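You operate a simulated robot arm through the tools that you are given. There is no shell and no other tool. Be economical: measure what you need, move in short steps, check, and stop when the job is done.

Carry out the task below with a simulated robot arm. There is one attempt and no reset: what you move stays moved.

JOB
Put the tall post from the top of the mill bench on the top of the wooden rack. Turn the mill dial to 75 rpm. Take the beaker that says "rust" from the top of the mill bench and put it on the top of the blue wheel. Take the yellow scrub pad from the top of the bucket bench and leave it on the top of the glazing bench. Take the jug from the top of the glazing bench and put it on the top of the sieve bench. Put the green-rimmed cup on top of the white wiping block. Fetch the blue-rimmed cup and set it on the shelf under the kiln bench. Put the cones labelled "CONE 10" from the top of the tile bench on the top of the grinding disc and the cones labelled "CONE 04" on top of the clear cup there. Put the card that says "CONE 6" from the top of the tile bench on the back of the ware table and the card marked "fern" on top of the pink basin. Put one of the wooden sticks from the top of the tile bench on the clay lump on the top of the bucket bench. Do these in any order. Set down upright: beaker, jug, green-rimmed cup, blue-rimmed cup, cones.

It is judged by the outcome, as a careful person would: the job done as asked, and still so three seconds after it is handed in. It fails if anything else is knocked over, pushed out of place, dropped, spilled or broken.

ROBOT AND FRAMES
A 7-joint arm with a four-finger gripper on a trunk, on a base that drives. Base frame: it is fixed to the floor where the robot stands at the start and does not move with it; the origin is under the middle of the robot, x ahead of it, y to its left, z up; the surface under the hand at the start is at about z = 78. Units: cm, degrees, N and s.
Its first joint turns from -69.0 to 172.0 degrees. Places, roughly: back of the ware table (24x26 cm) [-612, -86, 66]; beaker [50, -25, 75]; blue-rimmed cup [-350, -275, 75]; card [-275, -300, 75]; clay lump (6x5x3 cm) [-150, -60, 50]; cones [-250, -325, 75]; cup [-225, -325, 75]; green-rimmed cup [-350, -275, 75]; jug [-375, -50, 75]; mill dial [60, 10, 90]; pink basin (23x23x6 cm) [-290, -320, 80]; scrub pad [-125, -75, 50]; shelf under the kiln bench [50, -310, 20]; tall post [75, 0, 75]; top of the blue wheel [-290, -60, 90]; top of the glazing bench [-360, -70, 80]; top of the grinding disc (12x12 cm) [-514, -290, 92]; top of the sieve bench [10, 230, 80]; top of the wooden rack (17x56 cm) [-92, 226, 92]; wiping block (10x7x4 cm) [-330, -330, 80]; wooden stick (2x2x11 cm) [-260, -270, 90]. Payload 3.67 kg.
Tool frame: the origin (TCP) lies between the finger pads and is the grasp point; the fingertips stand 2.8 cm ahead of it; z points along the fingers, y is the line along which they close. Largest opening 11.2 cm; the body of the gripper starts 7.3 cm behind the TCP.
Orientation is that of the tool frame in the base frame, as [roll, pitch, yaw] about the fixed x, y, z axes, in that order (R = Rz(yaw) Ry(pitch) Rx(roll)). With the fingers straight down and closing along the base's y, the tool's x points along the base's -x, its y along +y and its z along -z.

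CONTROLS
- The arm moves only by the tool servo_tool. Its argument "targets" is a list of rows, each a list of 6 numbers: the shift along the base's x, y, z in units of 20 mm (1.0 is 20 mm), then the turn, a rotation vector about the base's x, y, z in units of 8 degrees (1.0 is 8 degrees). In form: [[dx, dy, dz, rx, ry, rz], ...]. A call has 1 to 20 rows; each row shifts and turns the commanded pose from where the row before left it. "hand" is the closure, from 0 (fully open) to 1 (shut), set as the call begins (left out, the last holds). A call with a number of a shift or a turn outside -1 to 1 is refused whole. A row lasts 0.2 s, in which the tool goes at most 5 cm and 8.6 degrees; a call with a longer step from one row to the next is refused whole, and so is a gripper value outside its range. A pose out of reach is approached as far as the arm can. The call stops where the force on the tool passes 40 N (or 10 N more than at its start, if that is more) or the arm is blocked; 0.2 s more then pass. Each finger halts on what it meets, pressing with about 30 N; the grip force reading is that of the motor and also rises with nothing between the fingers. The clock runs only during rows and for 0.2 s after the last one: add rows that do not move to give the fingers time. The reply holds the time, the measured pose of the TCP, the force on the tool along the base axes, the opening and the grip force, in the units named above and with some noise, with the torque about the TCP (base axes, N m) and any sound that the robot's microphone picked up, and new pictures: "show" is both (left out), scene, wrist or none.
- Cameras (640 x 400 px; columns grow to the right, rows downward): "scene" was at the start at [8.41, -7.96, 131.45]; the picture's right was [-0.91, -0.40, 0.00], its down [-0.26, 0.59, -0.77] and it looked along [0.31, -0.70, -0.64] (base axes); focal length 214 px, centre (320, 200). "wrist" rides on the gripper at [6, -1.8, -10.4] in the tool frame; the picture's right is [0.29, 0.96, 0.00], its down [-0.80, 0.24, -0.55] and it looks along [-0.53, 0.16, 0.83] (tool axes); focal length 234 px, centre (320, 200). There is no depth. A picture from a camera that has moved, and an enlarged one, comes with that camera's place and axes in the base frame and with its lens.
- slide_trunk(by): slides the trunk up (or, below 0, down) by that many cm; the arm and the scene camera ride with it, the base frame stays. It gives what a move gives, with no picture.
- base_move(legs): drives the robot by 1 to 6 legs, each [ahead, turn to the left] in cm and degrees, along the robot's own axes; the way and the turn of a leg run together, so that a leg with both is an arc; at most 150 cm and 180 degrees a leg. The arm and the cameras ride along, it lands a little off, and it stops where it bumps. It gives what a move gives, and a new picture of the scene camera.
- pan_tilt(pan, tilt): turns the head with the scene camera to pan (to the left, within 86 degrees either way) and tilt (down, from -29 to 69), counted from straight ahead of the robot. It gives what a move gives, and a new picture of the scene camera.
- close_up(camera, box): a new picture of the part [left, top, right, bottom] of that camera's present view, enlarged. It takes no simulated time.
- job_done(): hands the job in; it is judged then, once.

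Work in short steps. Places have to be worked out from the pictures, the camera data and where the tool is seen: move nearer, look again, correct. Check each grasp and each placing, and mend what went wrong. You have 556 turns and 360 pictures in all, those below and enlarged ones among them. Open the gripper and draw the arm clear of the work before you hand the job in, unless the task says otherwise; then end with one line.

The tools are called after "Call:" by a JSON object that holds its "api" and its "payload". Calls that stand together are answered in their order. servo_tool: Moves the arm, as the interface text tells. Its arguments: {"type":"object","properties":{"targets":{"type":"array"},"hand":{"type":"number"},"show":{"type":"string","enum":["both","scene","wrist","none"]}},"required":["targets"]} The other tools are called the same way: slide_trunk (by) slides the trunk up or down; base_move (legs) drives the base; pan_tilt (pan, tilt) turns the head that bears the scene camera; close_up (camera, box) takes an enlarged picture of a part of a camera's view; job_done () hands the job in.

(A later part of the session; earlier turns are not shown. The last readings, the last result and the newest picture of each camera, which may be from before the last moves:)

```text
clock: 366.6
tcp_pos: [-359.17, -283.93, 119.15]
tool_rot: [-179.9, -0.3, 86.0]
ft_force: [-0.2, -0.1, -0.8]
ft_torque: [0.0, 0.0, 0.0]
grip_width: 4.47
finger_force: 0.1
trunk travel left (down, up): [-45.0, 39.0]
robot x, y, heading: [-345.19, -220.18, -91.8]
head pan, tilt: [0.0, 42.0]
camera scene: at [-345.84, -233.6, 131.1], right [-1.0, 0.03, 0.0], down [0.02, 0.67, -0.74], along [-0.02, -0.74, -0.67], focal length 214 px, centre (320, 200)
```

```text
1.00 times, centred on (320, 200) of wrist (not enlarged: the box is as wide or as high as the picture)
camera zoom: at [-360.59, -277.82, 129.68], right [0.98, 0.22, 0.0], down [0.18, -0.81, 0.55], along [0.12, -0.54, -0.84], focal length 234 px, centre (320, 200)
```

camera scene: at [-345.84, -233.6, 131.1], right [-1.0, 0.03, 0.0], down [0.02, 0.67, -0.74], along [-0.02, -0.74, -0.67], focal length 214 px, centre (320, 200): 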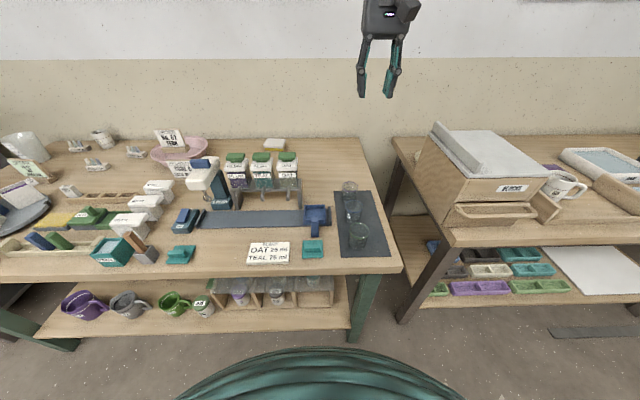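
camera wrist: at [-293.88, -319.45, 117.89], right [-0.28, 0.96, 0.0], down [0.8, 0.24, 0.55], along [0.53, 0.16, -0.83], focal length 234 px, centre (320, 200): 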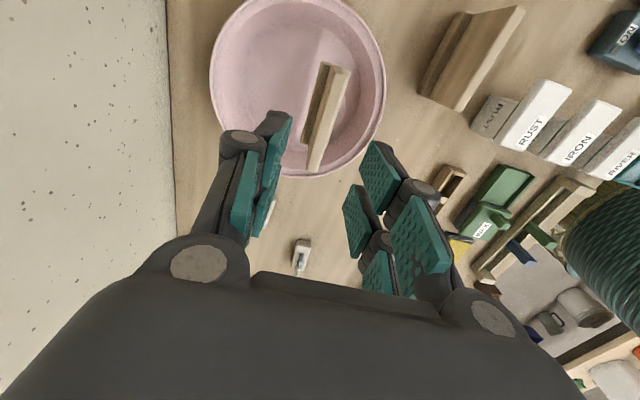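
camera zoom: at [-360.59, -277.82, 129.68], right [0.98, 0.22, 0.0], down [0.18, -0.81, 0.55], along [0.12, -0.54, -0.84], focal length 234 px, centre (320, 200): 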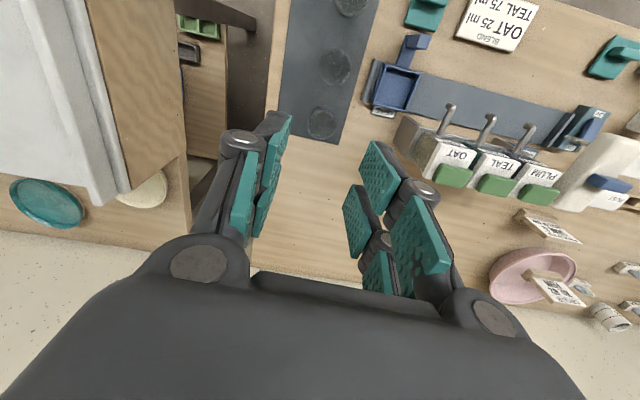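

Green cup centre ≈ (-357.3,-271.3), rim z≈85, ~5.4 cm wide. Move above it.

Call:
{"api": "servo_tool", "payload": {"targets": [[0.13, 0.9, 0, 0, 0, 0.25], [0.13, 0.9, -0.5, 0, 0, 0.25], [0.13, 0.9, -1, 0, 0, 0], [0.13, 0.9, -1, 0, 0, 0], [0.13, 0.9, -1, 0, 0, 0], [0.13, 0.9, -1, 0, 0, 0], [0.13, 0.9, -1, 0, 0, 0], [0, 0, -1, 0, 0, 0], [0, 0, -1, 0, 0, 0], [0, 0, -1, 0, 0, 0], [0, 0, -1, 0, 0, 0], [0, 0, -1, 0, 0, 0], [0, 0, -1, 0, 0, 0]], "hand": 0.28, "show": "both"}}

Call:
{"api": "close_up", "payload": {"camera": "scene", "box": [310, 170, 410, 270]}}

```text
clock: 369.4
tcp_pos: [-357.51, -271.32, 96.2]
tool_rot: [180.0, -0.2, 90.1]
ft_force: [0.0, -0.5, -0.6]
ft_torque: [0.02, -0.01, -0.02]
grip_width: 8.06
finger_force: 0.1
trunk travel left (down, up): [-45.0, 39.0]
robot x, y, heading: [-345.46, -219.83, -91.7]
head pan, tilt: [0.0, 42.0]
camera scene: at [-345.81, -233.51, 131.12], right [-1.0, 0.03, 0.0], down [0.02, 0.67, -0.74], along [-0.02, -0.74, -0.67], focal length 214 px, centre (320, 200)
camera wrist: at [-359.2, -265.31, 106.75], right [0.96, 0.29, 0.0], down [0.24, -0.8, 0.55], along [0.16, -0.53, -0.83], focal length 234 px, centre (320, 200)
```

scene: 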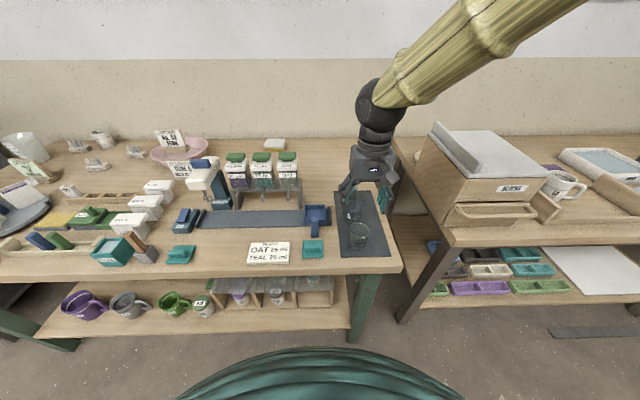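
wrist: 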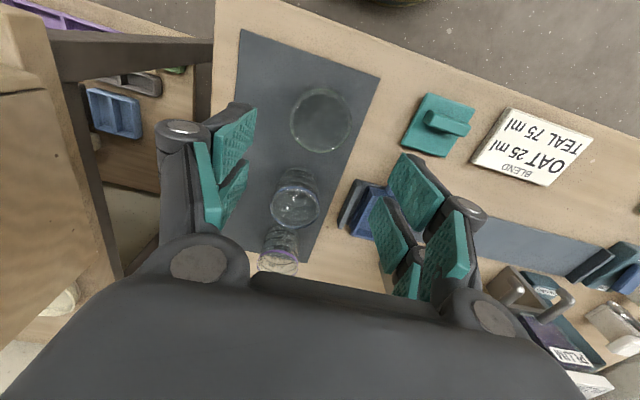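

```text
4.00 times, centred on (360, 220) of scene
camera zoom: at [-345.81, -233.51, 131.12], right [-1.0, 0.03, 0.0], down [0.02, 0.67, -0.74], along [-0.02, -0.74, -0.67], focal length 858 px, centre (160, 120)
```

zoom: 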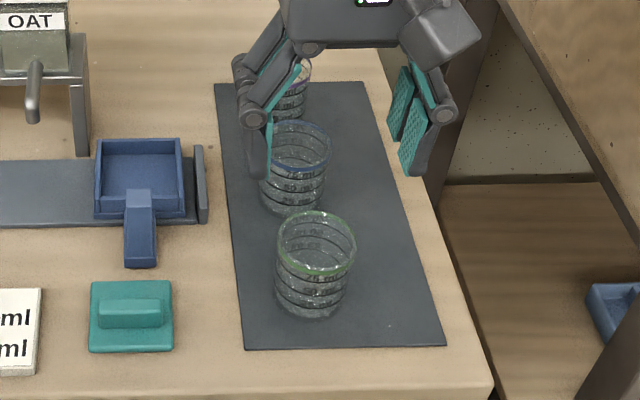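

Call:
{"api": "servo_tool", "payload": {"targets": [[0, 0, -1, 0, 0, 0], [0, 0, -1, 0, 0, 0], [0, 0, -1, 0, 0, 0], [0, 0, -1, 0, 0, 0], [0, 0, -1, 0, 0, 0], [0, 0, -0.6, 0, 0, 0]], "show": "none"}}

Call:
{"api": "servo_tool", "payload": {"targets": [[0, 0, 0, 0, 0, 0], [0, 0, 0, 0, 0, 0], [0, 0, 0, 0, 0, 0]], "hand": 1, "show": "wrist"}}

```text
clock: 370.8
tcp_pos: [-357.35, -271.35, 85.0]
tool_rot: [-179.9, -0.2, 90.0]
ft_force: [-0.1, 0.2, -0.4]
ft_torque: [0.03, -0.01, 0.01]
grip_width: 8.05
finger_force: 0.1
trunk travel left (down, up): [-45.0, 39.0]
robot x, y, heading: [-345.59, -219.8, -91.8]
head pan, tilt: [0.0, 42.0]
```

```text
clock: 371.6
tcp_pos: [-357.22, -271.26, 85.05]
tool_rot: [-179.9, -0.1, 90.0]
ft_force: [0.2, -0.3, 0.3]
ft_torque: [0.0, 0.01, -0.01]
grip_width: 5.07
finger_force: 30.5
trunk travel left (down, up): [-45.0, 39.0]
robot x, y, heading: [-344.96, -219.87, -91.8]
head pan, tilt: [0.0, 42.0]
camera wrist: at [-359.1, -265.33, 95.6], right [0.96, 0.29, 0.0], down [0.24, -0.8, 0.55], along [0.16, -0.53, -0.83], focal length 234 px, centre (320, 200)
```

wrist: 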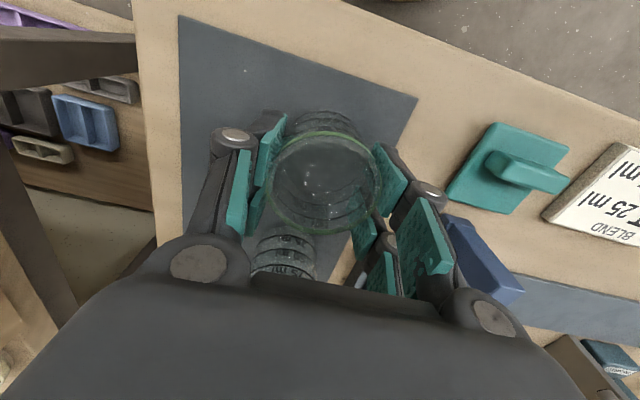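

Gripped. Lift and shift the base east, closer to the bench, for the wiping block at ≈(-326,-328).

Call:
{"api": "servo_tool", "payload": {"targets": [[0, 0, 0.5, 0, 0, 0], [0, 0, 1, 0, 0, 0], [0, 0, 1, 0, 0, 0], [0, 0, 1, 0, 0, 0], [0, 0, 1, 0, 0, 0], [0, 0, 1, 0, 0, 0], [0, 0, 1, 0, 0, 0], [0, 0, 1, 0, 0, 0], [0, 0, 1, 0, 0, 0], [0, 0, 1, 0, 0, 0], [0, 0, 1, 0, 0, 0], [0, 0, 1, 0, 0, 0], [0, 0, 1, 0, 0, 0], [0, 0, 1, 0, 0, 0], [0, 0, 1, 0, 0, 0], [0, 0, 1, 0, 0, 0], [0, 0, 1, 0, 0, 0], [0, 0, 1, 0, 0, 0]], "show": "none"}}

Call:
{"api": "base_move", "payload": {"legs": [[-16, 0], [0, 91], [22, 0], [0, -89], [26, 0]]}}

```text
clock: 375.4
tcp_pos: [-357.56, -270.86, 119.98]
tool_rot: [-179.9, -0.3, 90.1]
ft_force: [-0.6, -0.3, -0.7]
ft_torque: [0.02, 0.01, 0.0]
grip_width: 5.06
finger_force: 30.0
trunk travel left (down, up): [-45.0, 39.0]
robot x, y, heading: [-345.57, -219.59, -91.7]
head pan, tilt: [0.0, 42.0]
```

```text
clock: 387.2
tcp_pos: [-329.93, -281.61, 119.88]
tool_rot: [-179.9, -0.2, 95.0]
ft_force: [-0.3, 0.3, -0.3]
ft_torque: [0.04, -0.01, 0.04]
grip_width: 4.84
finger_force: 30.0
trunk travel left (down, up): [-45.0, 39.0]
robot x, y, heading: [-321.76, -229.69, -86.7]
head pan, tilt: [0.0, 42.0]
camera scene: at [-321.59, -243.33, 131.1], right [-1.0, -0.06, 0.0], down [-0.04, 0.67, -0.74], along [0.04, -0.74, -0.67], focal length 214 px, centre (320, 200)
```

scene: 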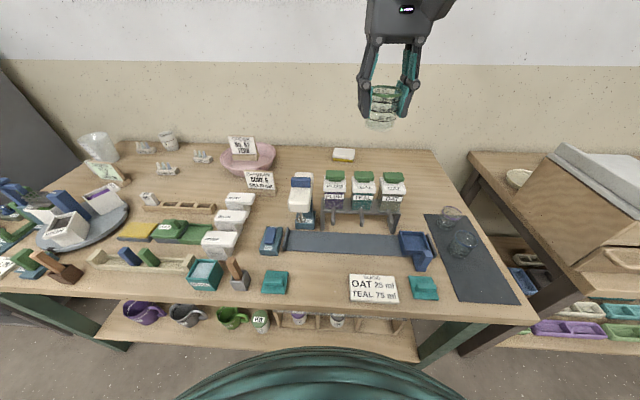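

Call:
{"api": "close_up", "payload": {"camera": "scene", "box": [330, 0, 450, 150]}}

Call:
{"api": "close_up", "payload": {"camera": "wrist", "box": [200, 80, 440, 260]}}

```text
2.67 times, centred on (390, 75) of scene
camera zoom: at [-321.59, -243.33, 131.1], right [-1.0, -0.06, 0.0], down [-0.04, 0.67, -0.74], along [0.04, -0.74, -0.67], focal length 572 px, centre (133, 533)
```

zoom: 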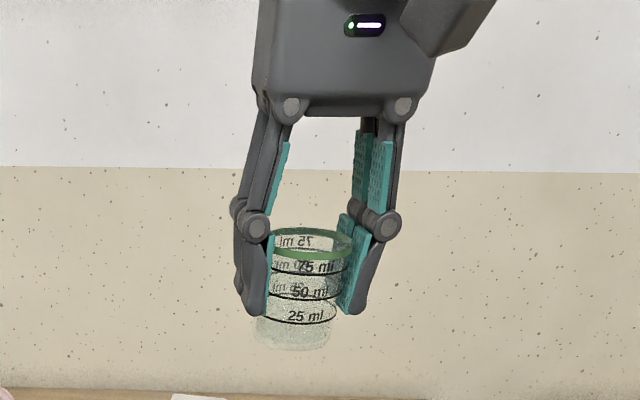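

```text
2.22 times, centred on (320, 170) of wrist
camera zoom: at [-332.18, -275.92, 130.4], right [0.93, 0.37, 0.0], down [0.31, -0.78, 0.55], along [0.2, -0.51, -0.84], focal length 520 px, centre (320, 267)
```

zoom: 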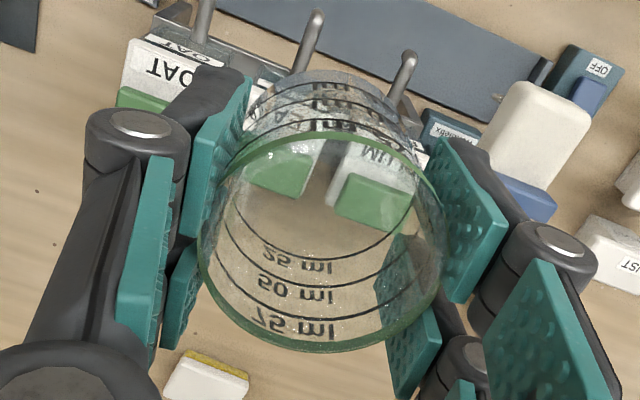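

Cup held upright. Move 4 cm closer.

Call:
{"api": "base_move", "payload": {"legs": [[4, 0]]}}

Call:
{"api": "close_up", "payload": {"camera": "scene", "box": [310, 130, 380, 180]}}

```text
clock: 388.1
tcp_pos: [-329.63, -285.82, 119.7]
tool_rot: [-179.9, -0.4, 95.0]
ft_force: [-0.3, -0.9, 0.6]
ft_torque: [0.07, 0.07, 0.02]
grip_width: 4.8
finger_force: 29.4
trunk travel left (down, up): [-45.0, 39.0]
robot x, y, heading: [-322.11, -233.48, -86.7]
head pan, tilt: [0.0, 42.0]
camera scene: at [-321.38, -247.5, 131.09], right [-1.0, -0.06, 0.0], down [-0.04, 0.67, -0.74], along [0.04, -0.74, -0.67], focal length 214 px, centre (320, 200)
```

scene: 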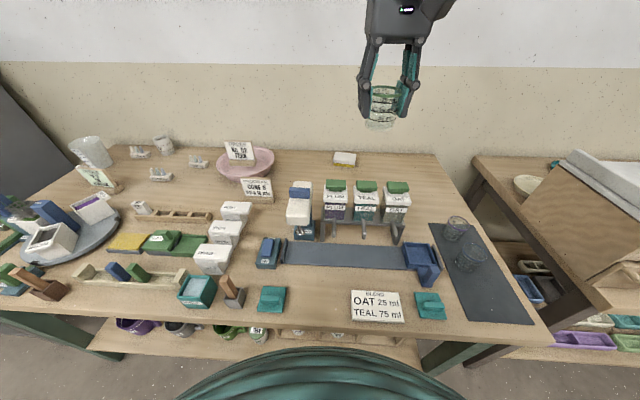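

```text
8.00 times, centred on (345, 155) of scene
camera zoom: at [-321.38, -247.5, 131.09], right [-1.0, -0.06, 0.0], down [-0.04, 0.67, -0.74], along [0.04, -0.74, -0.67], focal length 1716 px, centre (120, 560)
```

zoom: 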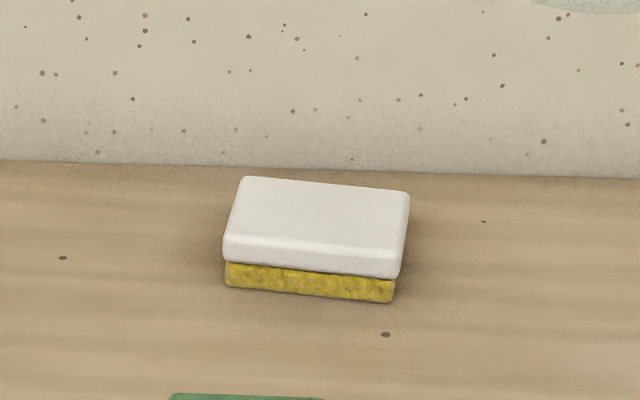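

Call:
{"api": "servo_tool", "payload": {"targets": [[0.07, -0.9, 0, 0, 0, -0.1], [0.07, -0.9, 0, 0, 0, -0.1], [0.07, -0.9, 0, 0, 0, -0.1], [0.07, -0.9, 0, 0, 0, -0.1], [0.07, -0.9, 0, 0, 0, -0.1], [0.07, -0.9, 0, 0, 0, -0.1], [0.07, -0.9, 0, 0, 0, 0], [0.07, -0.9, 0, 0, 0, 0], [0.07, -0.9, 0, 0, 0, 0], [0.07, -0.9, 0, 0, 0, 0], [0.07, -0.9, 0, 0, 0, 0], [0.07, -0.9, 0, 0, 0, 0], [0.07, -0.9, 0, 0, 0, 0], [0.07, -0.9, 0, 0, 0, 0], [0.07, -0.9, 0, 0, 0, 0], [0.07, -0.9, 0, 0, 0, 0]], "show": "wrist"}}

Call:
{"api": "close_up", "payload": {"camera": "scene", "box": [290, 40, 410, 180]}}

```text
clock: 391.5
tcp_pos: [-327.57, -314.43, 119.74]
tool_rot: [-179.9, -0.3, 90.2]
ft_force: [-0.7, -1.0, -0.9]
ft_torque: [0.0, -0.01, 0.02]
grip_width: 4.76
finger_force: 30.1
trunk travel left (down, up): [-45.0, 39.0]
robot x, y, heading: [-322.12, -233.75, -86.6]
head pan, tilt: [0.0, 42.0]
camera wrist: at [-329.38, -308.62, 130.29], right [0.96, 0.29, 0.0], down [0.24, -0.8, 0.55], along [0.16, -0.53, -0.84], focal length 234 px, centre (320, 200)
```

wrist: 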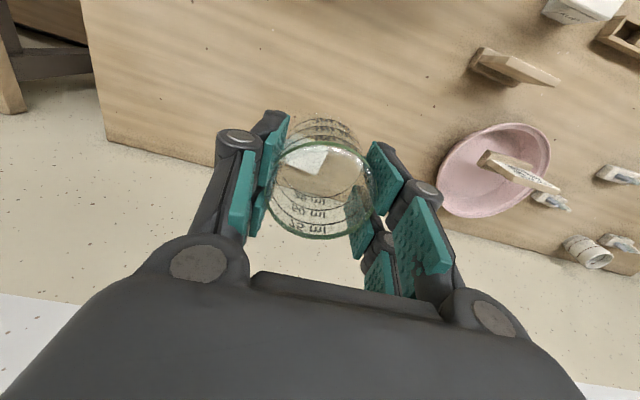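

```text
2.86 times, centred on (350, 110) of scene
camera zoom: at [-321.35, -247.37, 131.1], right [-1.0, -0.06, 0.0], down [-0.04, 0.67, -0.74], along [0.04, -0.74, -0.67], focal length 613 px, centre (234, 457)
```

zoom: 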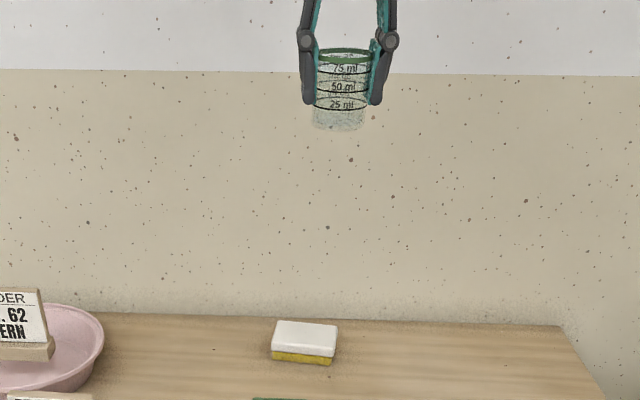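

Block centre ≈ (-327.7,-328.6). Move above it and lower most of the way.

Call:
{"api": "servo_tool", "payload": {"targets": [[0, -0.9, 0, 0, 0, 0], [0, -0.9, 0, 0, 0, 0], [0, -0.9, 0, 0, 0, 0], [0, -0.9, 0, 0, 0, 0], [0, -0.9, 0, 0, 0, 0], [0, -0.9, 0, 0, 0, 0], [0, -0.9, 0, 0, 0, 0], [0, -0.8, -0.5, 0, 0, 0], [0, 0, -1, 0, 0, 0], [0, 0, -1, 0, 0, 0], [0, 0, -1, 0, 0, 0], [0, 0, -1, 0, 0, 0], [0, 0, -1, 0, 0, 0], [0, 0, -1, 0, 0, 0], [0, 0, -1, 0, 0, 0], [0, 0, -1, 0, 0, 0], [0, 0, -1, 0, 0, 0], [0, 0, -1, 0, 0, 0], [0, 0, -1, 0, 0, 0], [0, 0, -1, 0, 0, 0]], "show": "wrist"}}

Call:
{"api": "close_up", "payload": {"camera": "scene", "box": [310, 90, 390, 180]}}

```text
clock: 395.7
tcp_pos: [-327.5, -328.79, 94.79]
tool_rot: [180.0, -0.2, 90.1]
ft_force: [0.1, -0.4, -0.1]
ft_torque: [0.01, 0.03, 0.0]
grip_width: 4.65
finger_force: 30.4
trunk travel left (down, up): [-45.0, 39.0]
robot x, y, heading: [-322.1, -233.89, -86.6]
head pan, tilt: [0.0, 42.0]
camera wrist: at [-329.29, -322.88, 105.47], right [0.96, 0.29, 0.0], down [0.24, -0.8, 0.55], along [0.16, -0.53, -0.84], focal length 234 px, centre (320, 200)
```

wrist: 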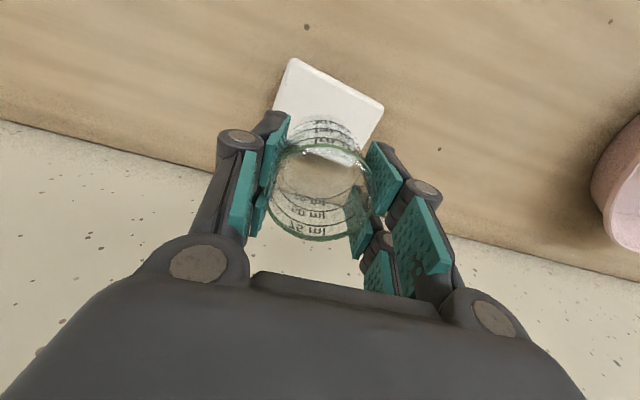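

```text
4.44 times, centred on (350, 135) of scene
camera zoom: at [-321.33, -247.35, 131.11], right [-1.0, -0.06, 0.0], down [-0.04, 0.67, -0.74], along [0.04, -0.74, -0.67], focal length 953 px, centre (187, 489)
```

zoom: 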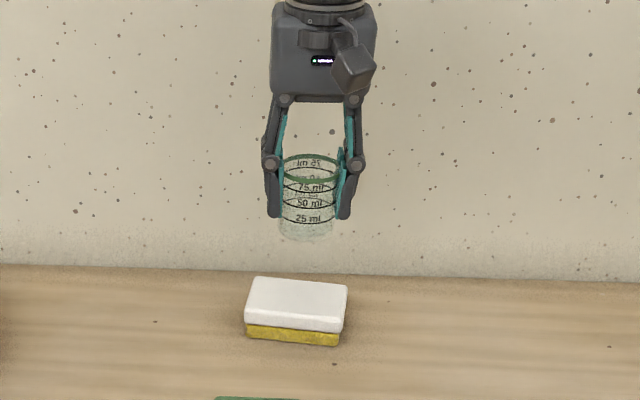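

Correct by +0.8 x, +1.8 y, then lower.

Call:
{"api": "servo_tool", "payload": {"targets": [[0.4, 0.9, 0, 0, 0, 0], [0, 0, -0.8, 0, 0, 0], [0, 0, -0.8, 0, 0, 0], [0, 0, -0.4, 0, 0, 0]], "show": "wrist"}}

Call:
{"api": "close_up", "payload": {"camera": "scene", "box": [310, 90, 390, 180]}}

```text
clock: 396.7
tcp_pos: [-326.67, -326.8, 90.96]
tool_rot: [-179.8, -0.2, 90.3]
ft_force: [0.9, -0.7, -0.5]
ft_torque: [0.03, 0.0, -0.01]
grip_width: 4.65
finger_force: 30.7
trunk travel left (down, up): [-45.0, 39.0]
robot x, y, heading: [-322.31, -233.89, -86.5]
head pan, tilt: [0.0, 42.0]
camera wrist: at [-328.38, -321.0, 101.41], right [0.96, 0.29, 0.0], down [0.24, -0.8, 0.55], along [0.16, -0.53, -0.84], focal length 234 px, centre (320, 200)
```

wrist: 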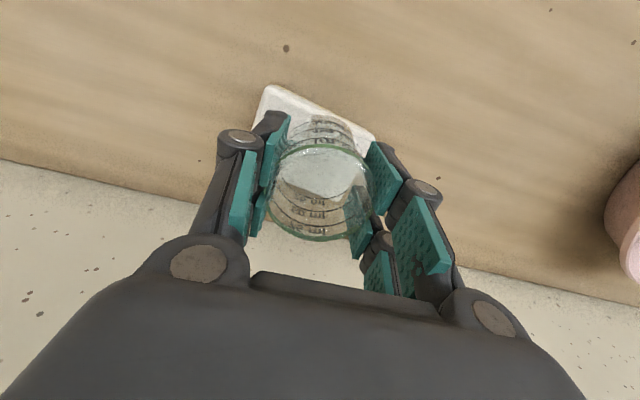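

```text
4.44 times, centred on (350, 135) of scene
camera zoom: at [-321.34, -247.33, 131.11], right [-1.0, -0.06, 0.0], down [-0.04, 0.67, -0.74], along [0.04, -0.74, -0.67], focal length 953 px, centre (187, 489)
```

zoom: 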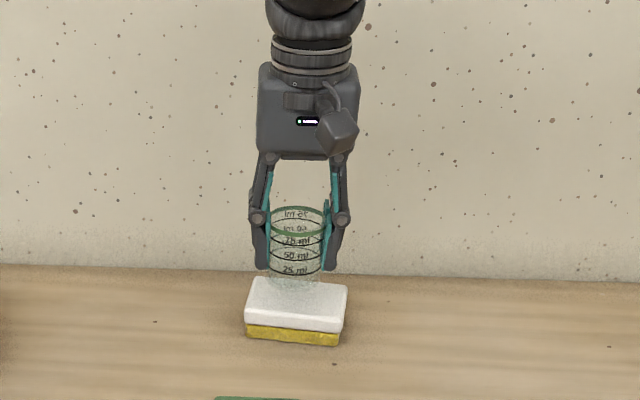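

Aligned. Lower gently to contact.

Call:
{"api": "servo_tool", "payload": {"targets": [[0, 0, -0.3, 0, 0, 0], [0, 0, -0.3, 0, 0, 0], [0, 0, -0.2, 0, 0, 0]], "show": "none"}}

Call:
{"api": "servo_tool", "payload": {"targets": [[0, 0, -0.12, 0, 0, 0], [0, 0, -0.12, 0, 0, 0]], "show": "none"}}

Call:
{"api": "close_up", "payload": {"camera": "scene", "box": [310, 90, 390, 180]}}

```text
clock: 397.5
tcp_pos: [-326.68, -326.83, 89.33]
tool_rot: [-180.0, -0.3, 90.2]
ft_force: [0.2, 0.6, 0.6]
ft_torque: [0.0, -0.02, 0.03]
grip_width: 4.66
finger_force: 30.0
trunk travel left (down, up): [-45.0, 39.0]
robot x, y, heading: [-322.16, -234.11, -86.7]
head pan, tilt: [0.0, 42.0]
```

```text
clock: 398.1
tcp_pos: [-326.69, -326.86, 88.9]
tool_rot: [-179.9, -0.3, 90.2]
ft_force: [1.1, -0.1, -0.3]
ft_torque: [-0.03, -0.01, -0.02]
grip_width: 4.63
finger_force: 30.0
trunk travel left (down, up): [-45.0, 39.0]
robot x, y, heading: [-322.21, -234.12, -86.6]
head pan, tilt: [0.0, 42.0]
```

```text
4.44 times, centred on (350, 135) of scene
camera zoom: at [-321.33, -247.31, 131.11], right [-1.0, -0.06, 0.0], down [-0.04, 0.67, -0.74], along [0.04, -0.74, -0.67], focal length 953 px, centre (187, 489)
```

zoom: 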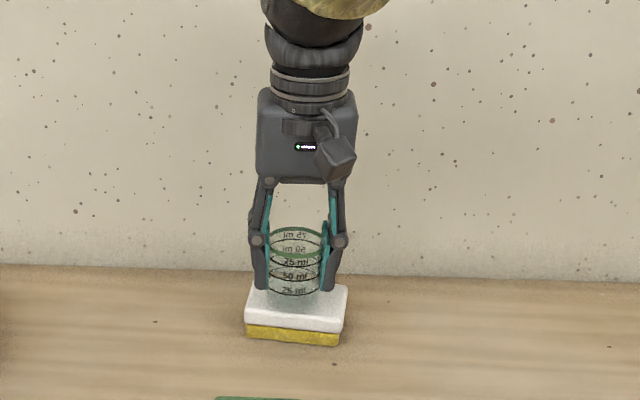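

Call:
{"api": "servo_tool", "payload": {"targets": [[0, 0, -0.1, 0, 0, 0], [0, 0, -0.1, 0, 0, 0]], "show": "none"}}

Call:
{"api": "servo_tool", "payload": {"targets": [[0, 0, -0.1, 0, 0, 0], [0, 0, -0.1, 0, 0, 0]], "show": "none"}}

```text
clock: 398.7
tcp_pos: [-326.61, -326.76, 88.43]
tool_rot: [-179.9, -0.3, 90.2]
ft_force: [0.1, -0.3, -0.2]
ft_torque: [-0.02, 0.0, -0.01]
grip_width: 4.64
finger_force: 30.0
trunk travel left (down, up): [-45.0, 39.0]
robot x, y, heading: [-322.05, -233.7, -86.7]
head pan, tilt: [0.0, 42.0]
```

```text
clock: 399.3
tcp_pos: [-326.72, -326.77, 88.27]
tool_rot: [-179.9, -0.3, 90.2]
ft_force: [1.4, 1.1, 11.3]
ft_torque: [0.04, 0.0, -0.05]
grip_width: 4.67
finger_force: 30.4
trunk travel left (down, up): [-45.0, 39.0]
robot x, y, heading: [-322.12, -233.64, -86.8]
head pan, tilt: [0.0, 42.0]
```

Contact (11 N). Release by opening slightly, then lift.

Call:
{"api": "servo_tool", "payload": {"targets": [[0, 0, 0.05, 0, 0, 0], [0, 0, 0, 0, 0, 0]], "hand": 0.35, "show": "none"}}

Call:
{"api": "servo_tool", "payload": {"targets": [[0, 0, 0.4, 0, 0, 0], [0, 0, 0.8, 0, 0, 0], [0, 0, 1, 0, 0, 0], [0, 0, 1, 0, 0, 0], [0, 0, 1, 0, 0, 0], [0, 0, 1, 0, 0, 0], [0, 0, 1, 0, 0, 0], [0, 0, 1, 0, 0, 0], [0, 0, 1, 0, 0, 0], [0, 0, 1, 0, 0, 0], [0, 0, 1, 0, 0, 0], [0, 0, 1, 0, 0, 0], [0, 0, 1, 0, 0, 0], [0, 0, 1, 0, 0, 0], [0, 0, 1, 0, 0, 0]], "show": "none"}}

Call:
{"api": "close_up", "payload": {"camera": "scene", "box": [310, 90, 390, 180]}}

```text
clock: 399.9
tcp_pos: [-326.71, -326.91, 88.09]
tool_rot: [-179.9, -0.3, 90.2]
ft_force: [0.1, -0.5, 0.6]
ft_torque: [0.0, 0.0, -0.06]
grip_width: 7.27
finger_force: 0.1
trunk travel left (down, up): [-45.0, 39.0]
robot x, y, heading: [-321.96, -233.7, -86.5]
head pan, tilt: [0.0, 42.0]
```

```text
clock: 403.1
tcp_pos: [-326.76, -326.96, 116.51]
tool_rot: [-179.9, -0.3, 90.2]
ft_force: [0.1, 0.3, -0.2]
ft_torque: [-0.03, -0.02, -0.03]
grip_width: 7.3
finger_force: 0.0
trunk travel left (down, up): [-45.0, 39.0]
robot x, y, heading: [-321.86, -233.78, -86.7]
head pan, tilt: [0.0, 42.0]
```

```text
4.44 times, centred on (350, 135) of scene
camera zoom: at [-321.33, -247.28, 131.12], right [-1.0, -0.06, 0.0], down [-0.04, 0.67, -0.74], along [0.04, -0.74, -0.67], focal length 953 px, centre (187, 489)
```

zoom: 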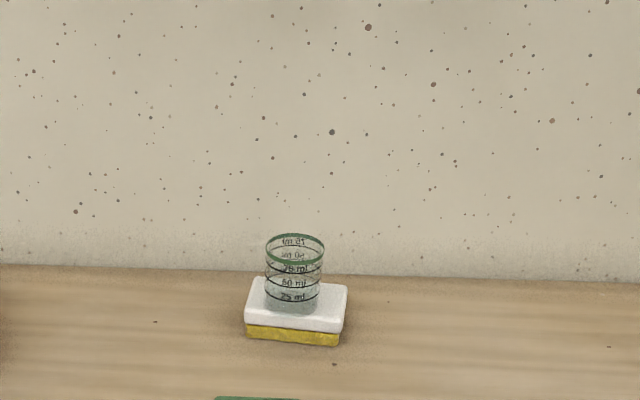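

Green cup stands on the block. Retract the hand and shift the base to the east end for CONE 04 and the clear cup.

Call:
{"api": "servo_tool", "payload": {"targets": [[0, 1, 0.2, 0, 0, 0], [0, 1, 0.2, 0, 0, 0], [0, 1, 0.2, 0, 0, 0], [0, 1, 0.2, 0, 0, 0], [0, 1, 0.2, 0, 0, 0], [0, 1, 0, 0, 0, 0], [0, 1, 0, 0, 0, 0], [0, 1, 0, 0, 0, 0], [0, 1, 0, 0, 0, 0], [0, 1, 0, 0, 0, 0], [0, 1, 0, 0, 0, 0], [0, 1, 0, 0, 0, 0], [0, 1, 0, 0, 0, 0], [0, 1, 0, 0, 0, 0], [0, 1, 0, 0, 0, 0], [0, 1, 0, 0, 0, 0], [0, 1, 0, 0, 0, 0], [0, 1, 0, 0, 0, 0], [0, 1, 0, 0, 0, 0]], "show": "none"}}

Call:
{"api": "base_move", "payload": {"legs": [[-35, 0], [0, 87], [92, 0], [0, -91], [20, 0]]}}

```text
clock: 407.1
tcp_pos: [-326.8, -288.58, 118.28]
tool_rot: [-180.0, -0.4, 90.2]
ft_force: [0.5, 0.4, 0.2]
ft_torque: [-0.01, 0.01, -0.01]
grip_width: 7.26
finger_force: 0.0
trunk travel left (down, up): [-45.0, 39.0]
robot x, y, heading: [-322.15, -233.64, -86.7]
head pan, tilt: [0.0, 42.0]
```

```text
clock: 422.8
tcp_pos: [-239.88, -274.42, 118.3]
tool_rot: [-179.9, -0.4, 84.4]
ft_force: [-0.1, 0.0, 0.3]
ft_torque: [0.05, -0.01, 0.0]
grip_width: 7.28
finger_force: 0.0
trunk travel left (down, up): [-45.0, 39.0]
robot x, y, heading: [-229.19, -220.29, -92.6]
head pan, tilt: [0.0, 42.0]
camera scene: at [-230.16, -233.88, 131.1], right [-1.0, 0.05, 0.0], down [0.03, 0.67, -0.74], along [-0.03, -0.74, -0.67], focal length 214 px, centre (320, 200)
```

scene: 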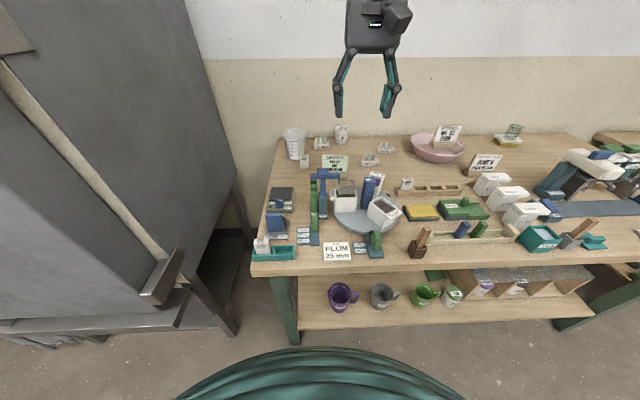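

Call:
{"api": "base_move", "payload": {"legs": [[12, 2]]}}

Call:
{"api": "close_up", "payload": {"camera": "scene", "box": [260, 100, 400, 190]}}

```text
clock: 424.0
tcp_pos: [-238.14, -287.28, 118.15]
tool_rot: [-179.9, -0.4, 86.3]
ft_force: [-0.1, -0.9, -0.5]
ft_torque: [0.05, 0.03, -0.01]
grip_width: 7.29
finger_force: 0.1
trunk travel left (down, up): [-45.0, 39.0]
robot x, y, heading: [-230.0, -232.74, -90.7]
head pan, tilt: [0.0, 42.0]
camera scene: at [-230.02, -246.43, 131.09], right [-1.0, 0.01, 0.0], down [0.01, 0.67, -0.74], along [-0.01, -0.74, -0.67], focal length 214 px, centre (320, 200)
```

scene: 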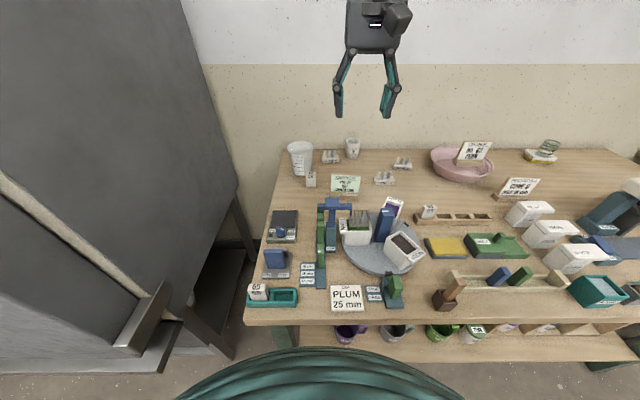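

```text
4.44 times, centred on (330, 145) of scene
camera zoom: at [-230.02, -246.43, 131.09], right [-1.0, 0.01, 0.0], down [0.01, 0.67, -0.74], along [-0.01, -0.74, -0.67], focal length 953 px, centre (276, 444)
```

zoom: 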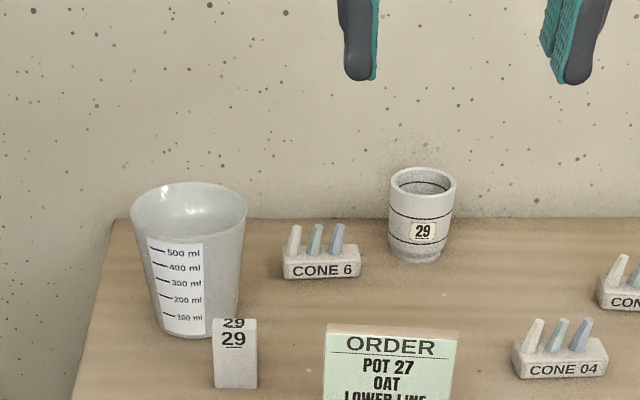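

Bring the hand nearer to inspect the cup rim and the CONE 04 pack from above.

Call:
{"api": "servo_tool", "payload": {"targets": [[0.4, -0.9, 0, 0, 0, 0.2], [0.4, -0.9, 0, 0, 0, 0.2], [0.4, -0.9, 0, 0, 0, 0.06], [0.4, -0.9, 0, 0, 0, 0], [0.4, -0.9, 0, 0, 0, 0], [0.4, -0.9, 0, 0, 0, 0], [0.4, -0.9, 0, 0, 0, 0], [0.4, -0.9, 0, 0, 0, 0], [0.4, -0.9, 0, 0, 0, 0], [0.4, -0.9, 0, 0, 0, 0], [0, -0.9, 0, 0, 0, 0], [0, -0.9, 0, 0, 0, 0]], "hand": 0.4, "show": "wrist"}}

Call:
{"api": "close_up", "payload": {"camera": "wrist", "box": [220, 60, 460, 230]}}

```text
clock: 426.6
tcp_pos: [-230.24, -308.68, 118.04]
tool_rot: [-179.9, -0.5, 90.0]
ft_force: [1.0, 0.0, -0.1]
ft_torque: [-0.01, -0.04, -0.01]
grip_width: 6.73
finger_force: 0.1
trunk travel left (down, up): [-45.0, 39.0]
robot x, y, heading: [-229.45, -232.74, -90.6]
head pan, tilt: [0.0, 42.0]
camera wrist: at [-232.03, -302.7, 128.69], right [0.96, 0.29, 0.0], down [0.24, -0.8, 0.55], along [0.16, -0.53, -0.84], focal length 234 px, centre (320, 200)
```

wrist: 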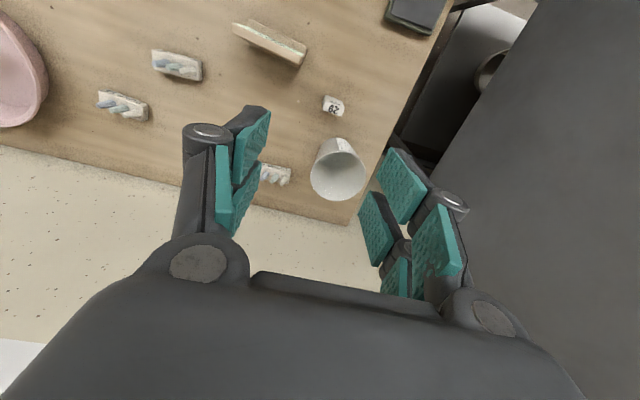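

```text
2.35 times, centred on (340, 145) of wrist
camera zoom: at [-232.03, -302.7, 128.69], right [0.96, 0.29, 0.0], down [0.24, -0.8, 0.55], along [0.16, -0.53, -0.84], focal length 551 px, centre (273, 329)
```

zoom: 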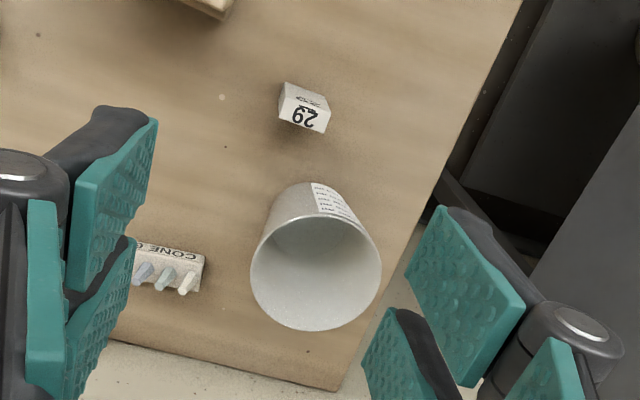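

Cup is an open beaker: rim centre ≈ (-223.5,-320.3), z≈91.5, ⌀9.9 cm. The pack (~8 cm long) can sit on the front rim as a chord. First grasp the pack: rotate hand and go above it.

Call:
{"api": "servo_tool", "payload": {"targets": [[-0.95, -0.16, 0, 0, 0, 0.87], [-0.95, -0.16, 0, 0, 0, 0.87], [-0.95, -0.16, 0, 0, 0, 0.87], [-0.95, -0.16, 0, 0, 0, 0.87], [-0.95, -0.16, 0, 0, 0, 0.87], [-0.95, -0.16, 0, 0, 0, 0.87], [-0.95, -0.16, -0.5, 0, 0, 0.87], [-0.95, -0.16, -1, 0, 0, 0.87], [-0.95, -0.16, -1, 0, 0, 0.87], [-0.95, -0.16, -1, 0, 0, 0.87], [-0.95, -0.16, -1, 0, 0, 0.87], [-0.95, -0.16, -1, 0, 0, 0.87], [-0.95, -0.16, -1, 0, 0, 0.81]], "hand": 0.4, "show": "both"}}

Call:
{"api": "close_up", "payload": {"camera": "wrist", "box": [240, 60, 400, 160]}}

```text
clock: 429.4
tcp_pos: [-255.16, -313.0, 105.01]
tool_rot: [-179.9, -0.3, -179.9]
ft_force: [-0.8, 0.0, -0.4]
ft_torque: [0.0, -0.04, -0.03]
grip_width: 6.72
finger_force: 0.0
trunk travel left (down, up): [-45.0, 39.0]
robot x, y, heading: [-229.81, -232.57, -90.7]
head pan, tilt: [0.0, 42.0]
camera scene: at [-230.11, -246.3, 131.11], right [-1.0, 0.01, 0.0], down [0.01, 0.67, -0.74], along [-0.01, -0.74, -0.67], focal length 214 px, centre (320, 200)
camera wrist: at [-261.05, -314.82, 115.58], right [-0.29, 0.96, 0.0], down [0.8, 0.24, 0.55], along [0.53, 0.16, -0.83], focal length 234 px, centre (320, 200)
```

scene: 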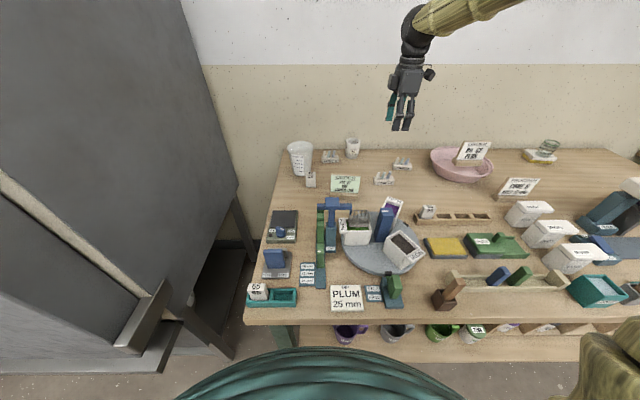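
wrist: 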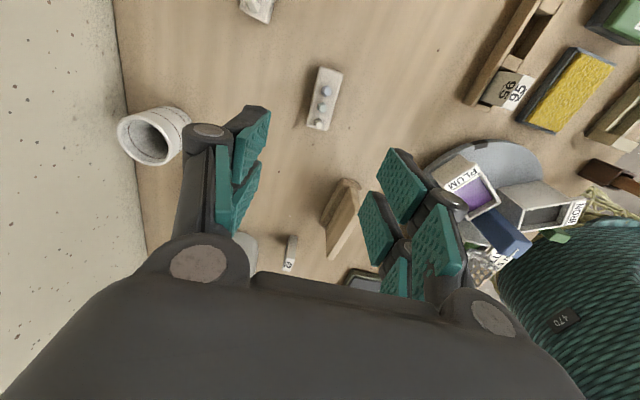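

```text
4.00 times, centred on (320, 110) of wrist
camera zoom: at [-261.05, -314.82, 115.58], right [-0.29, 0.96, 0.0], down [0.8, 0.24, 0.55], along [0.53, 0.16, -0.83], focal length 937 px, centre (320, 560)
```

zoom: 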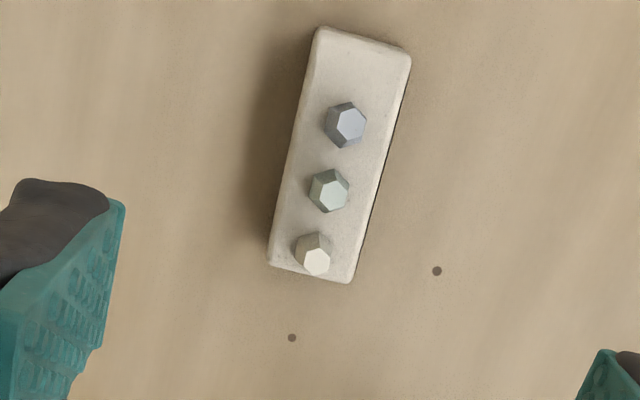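

Pack top centre ≈ (-255.0,-312.4), 7.6×3.05 cm, turned +3°. Descend around it.

Call:
{"api": "servo_tool", "payload": {"targets": [[0.08, 0.3, -1, 0, 0, 0.38], [0, 0, -1, 0, 0, 0], [0, 0, -1, 0, 0, 0], [0, 0, -1, 0, 0, 0], [0, 0, -1, 0, 0, 0], [0, 0, -1, 0, 0, 0], [0, 0, -1, 0, 0, 0], [0, 0, -1, 0, 0, 0]], "show": "wrist"}}

```text
clock: 431.2
tcp_pos: [-254.9, -312.33, 89.23]
tool_rot: [180.0, -0.3, -177.0]
ft_force: [-1.0, 0.5, 0.5]
ft_torque: [0.0, 0.01, -0.02]
grip_width: 6.69
finger_force: 0.1
trunk travel left (down, up): [-45.0, 39.0]
robot x, y, heading: [-229.66, -233.09, -90.6]
head pan, tilt: [0.0, 42.0]
camera wrist: at [-260.69, -314.49, 99.77], right [-0.34, 0.94, 0.0], down [0.79, 0.28, 0.55], along [0.52, 0.19, -0.84], focal length 234 px, centre (320, 200)
```

wrist: 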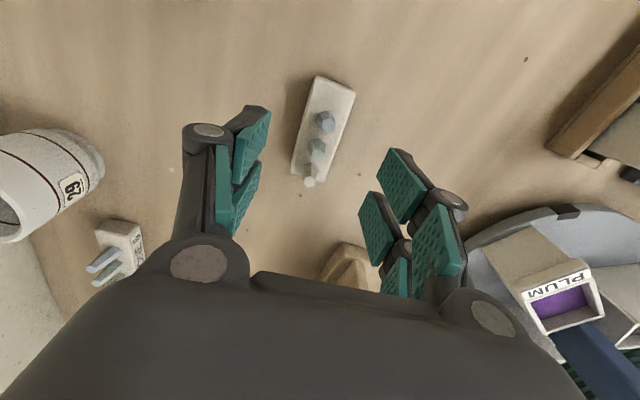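

Call:
{"api": "servo_tool", "payload": {"targets": [[-0.25, 0, -1, 0, 0, 0], [0, 0, -1, 0, 0, 0], [0, 0, -0.8, 0, 0, 0], [0, 0, -0.3, 0, 0, 0]], "show": "none"}}

Call:
{"api": "servo_tool", "payload": {"targets": [[0, 0, 0, 0, 0, 0], [0, 0, 0, 0, 0, 0], [0, 0, 0, 0, 0, 0]], "hand": 1, "show": "wrist"}}

Call:
{"api": "close_up", "payload": {"camera": "scene", "box": [350, 110, 430, 200]}}

```text
clock: 432.2
tcp_pos: [-255.25, -312.42, 82.98]
tool_rot: [-180.0, -0.4, -177.0]
ft_force: [-0.1, 0.1, -0.2]
ft_torque: [0.04, -0.03, 0.04]
grip_width: 6.71
finger_force: 0.1
trunk travel left (down, up): [-45.0, 39.0]
robot x, y, heading: [-229.48, -232.69, -90.4]
head pan, tilt: [0.0, 42.0]
```

```text
clock: 433.0
tcp_pos: [-255.26, -312.4, 83.07]
tool_rot: [-179.9, -0.3, -177.0]
ft_force: [0.6, 0.0, 0.1]
ft_torque: [-0.02, 0.02, 0.02]
grip_width: 3.14
finger_force: 29.8
trunk travel left (down, up): [-45.0, 39.0]
robot x, y, heading: [-229.66, -232.72, -90.6]
head pan, tilt: [0.0, 42.0]
camera wrist: at [-261.07, -314.45, 93.58], right [-0.34, 0.94, 0.0], down [0.79, 0.28, 0.55], along [0.52, 0.19, -0.84], focal length 234 px, centre (320, 200)
```

wrist: 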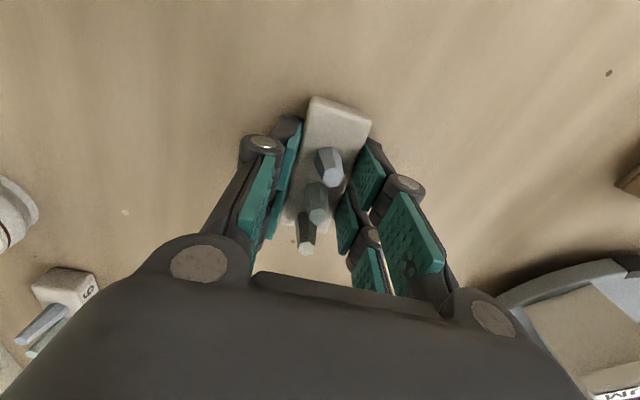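

```text
4.44 times, centred on (390, 155) of scene
camera zoom: at [-230.01, -246.26, 131.11], right [-1.0, 0.01, 0.0], down [0.01, 0.67, -0.74], along [-0.01, -0.74, -0.67], focal length 953 px, centre (9, 400)
```

zoom: 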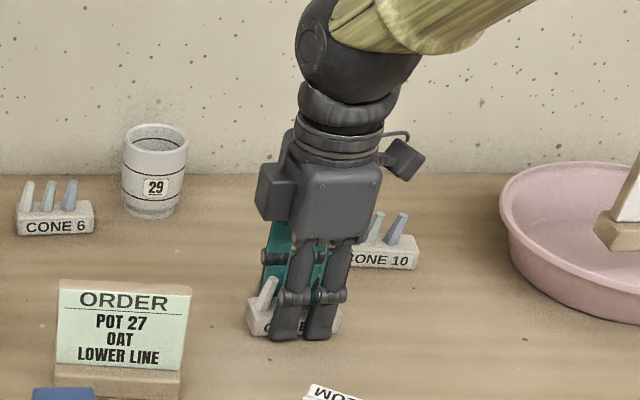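

Gripped. Lift and carry above the front rim of the beaker.

Call:
{"api": "servo_tool", "payload": {"targets": [[0, 0, 0.5, 0, 0, 0], [0, 0, 1, 0, 0, 0], [0, 0, 1, 0, 0, 0], [0, 0, 1, 0, 0, 0], [0, 0, 1, 0, 0, 0], [0, 0, 1, 0, 0, 0], [0, 0, 1, 0, 0, 0], [0, 0, 1, 0, 0, 0], [0, 0, 1, 0, 0, 0], [0, 0, 1, 0, 0, 0], [0, 0, 1, 0, 0, 0], [0, 0, 1, 0, 0, 0]], "show": "none"}}

Call:
{"api": "servo_tool", "payload": {"targets": [[0.6, -0.1, 0, 0, 0, -0.1], [0.95, -0.12, 0, 0, 0, -0.1], [0.95, -0.12, 0, 0, 0, -0.1], [0.95, -0.12, 0, 0, 0, -0.08], [0.95, -0.12, 0, 0, 0, 0], [0.95, -0.12, 0, 0, 0, 0], [0.95, -0.12, 0, 0, 0, 0], [0.95, -0.12, 0, 0, 0, 0], [0.95, -0.12, 0, 0, 0, 0], [0.95, -0.12, 0, 0, 0, 0], [0.95, -0.12, 0, 0, 0, 0], [0.95, -0.12, 0, 0, 0, 0], [0.95, -0.12, 0, 0, 0, 0], [0.95, -0.12, 0, 0, 0, 0], [0.95, -0.12, 0, 0, 0, 0], [0.95, -0.12, 0, 0, 0, 0], [0.85, -0.1, 0, 0, 0, 0]], "show": "both"}}

Call:
{"api": "close_up", "payload": {"camera": "scene", "box": [260, 90, 350, 190]}}

```text
clock: 435.6
tcp_pos: [-255.15, -312.43, 106.19]
tool_rot: [-179.9, -0.3, -177.0]
ft_force: [-0.4, 0.7, -0.9]
ft_torque: [0.0, 0.01, 0.01]
grip_width: 3.15
finger_force: 29.6
trunk travel left (down, up): [-45.0, 39.0]
robot x, y, heading: [-229.88, -232.25, -90.4]
head pan, tilt: [0.0, 42.0]
```

```text
clock: 439.2
tcp_pos: [-223.78, -316.33, 105.89]
tool_rot: [-179.9, -0.2, 179.9]
ft_force: [0.9, 0.3, -1.8]
ft_torque: [0.02, 0.0, 0.01]
grip_width: 3.17
finger_force: 30.3
trunk travel left (down, up): [-45.0, 39.0]
robot x, y, heading: [-229.93, -232.72, -90.8]
head pan, tilt: [0.0, 42.0]
camera scene: at [-229.94, -246.28, 131.11], right [-1.0, 0.01, 0.0], down [0.01, 0.67, -0.74], along [-0.01, -0.74, -0.67], focal length 214 px, centre (320, 200)
camera wrist: at [-229.67, -318.12, 116.47], right [-0.29, 0.96, 0.0], down [0.8, 0.24, 0.55], along [0.53, 0.16, -0.84], focal length 234 px, centre (320, 200)
```

scene: 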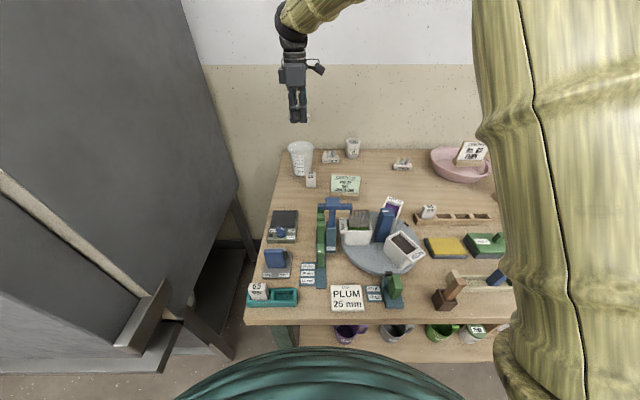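
wrist: 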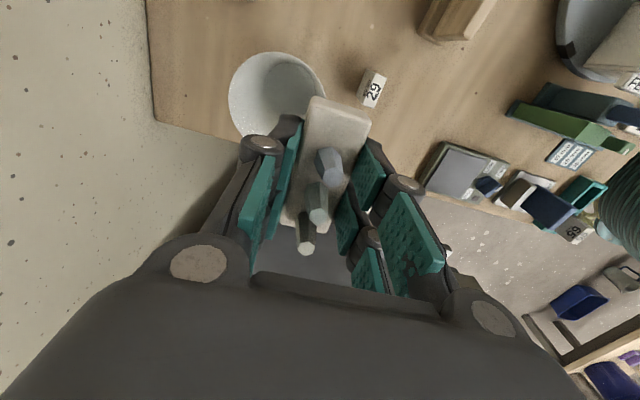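

```text
4.00 times, centred on (305, 140) of scene
camera zoom: at [-229.94, -246.28, 131.11], right [-1.0, 0.01, 0.0], down [0.01, 0.67, -0.74], along [-0.01, -0.74, -0.67], focal length 858 px, centre (380, 440)
```

zoom: 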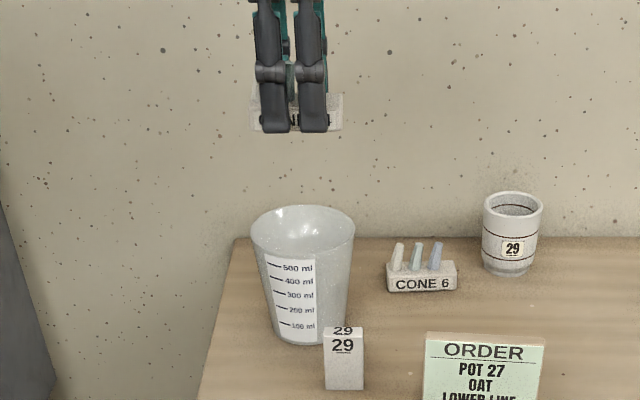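

Call:
{"api": "servo_tool", "payload": {"targets": [[0, -0.1, -1, 0, 0, 0], [0, 0, -1, 0, 0, 0], [0, 0, -1, 0, 0, 0], [0, 0, -0.8, 0, 0, 0]], "show": "wrist"}}

Call:
{"api": "close_up", "payload": {"camera": "scene", "box": [270, 90, 340, 180]}}

Call:
{"api": "close_up", "payload": {"camera": "wrist", "box": [180, 20, 400, 180]}}

```text
clock: 440.2
tcp_pos: [-223.74, -316.27, 98.47]
tool_rot: [-179.9, -0.4, 179.8]
ft_force: [0.2, -0.2, -0.8]
ft_torque: [0.03, 0.03, -0.01]
grip_width: 3.15
finger_force: 30.0
trunk travel left (down, up): [-45.0, 39.0]
robot x, y, heading: [-229.69, -232.83, -90.5]
head pan, tilt: [0.0, 42.0]
camera wrist: at [-229.72, -318.12, 108.96], right [-0.29, 0.96, 0.0], down [0.8, 0.24, 0.55], along [0.53, 0.16, -0.84], focal length 234 px, centre (320, 200)
```

wrist: 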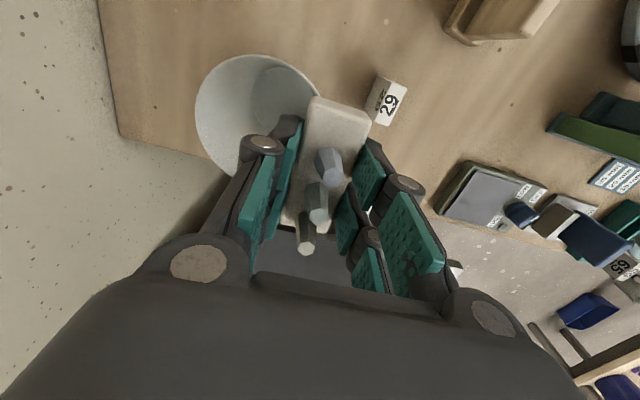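

```text
4.44 times, centred on (305, 135) of scene
camera zoom: at [-229.99, -246.3, 131.11], right [-1.0, 0.01, 0.0], down [0.01, 0.67, -0.74], along [-0.01, -0.74, -0.67], focal length 953 px, centre (387, 489)
```

zoom: 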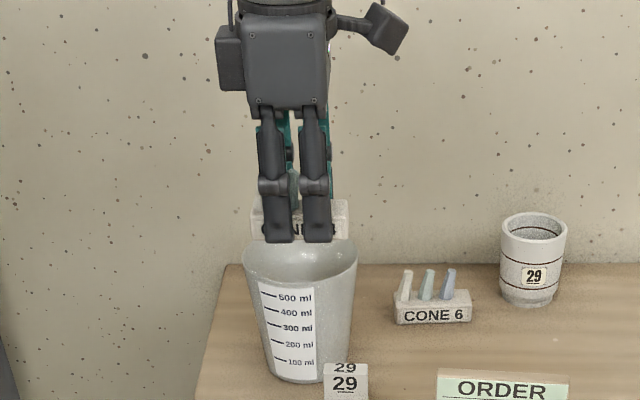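

```text
2.50 times, centred on (290, 100) of wrist
camera zoom: at [-229.72, -318.12, 108.96], right [-0.29, 0.96, 0.0], down [0.8, 0.24, 0.55], along [0.53, 0.16, -0.84], focal length 585 px, centre (395, 450)
```

zoom: 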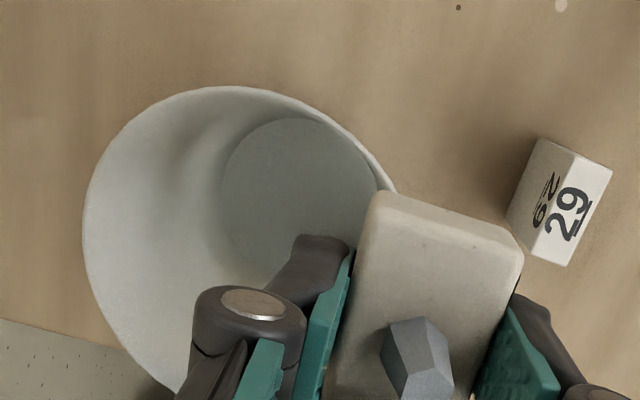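

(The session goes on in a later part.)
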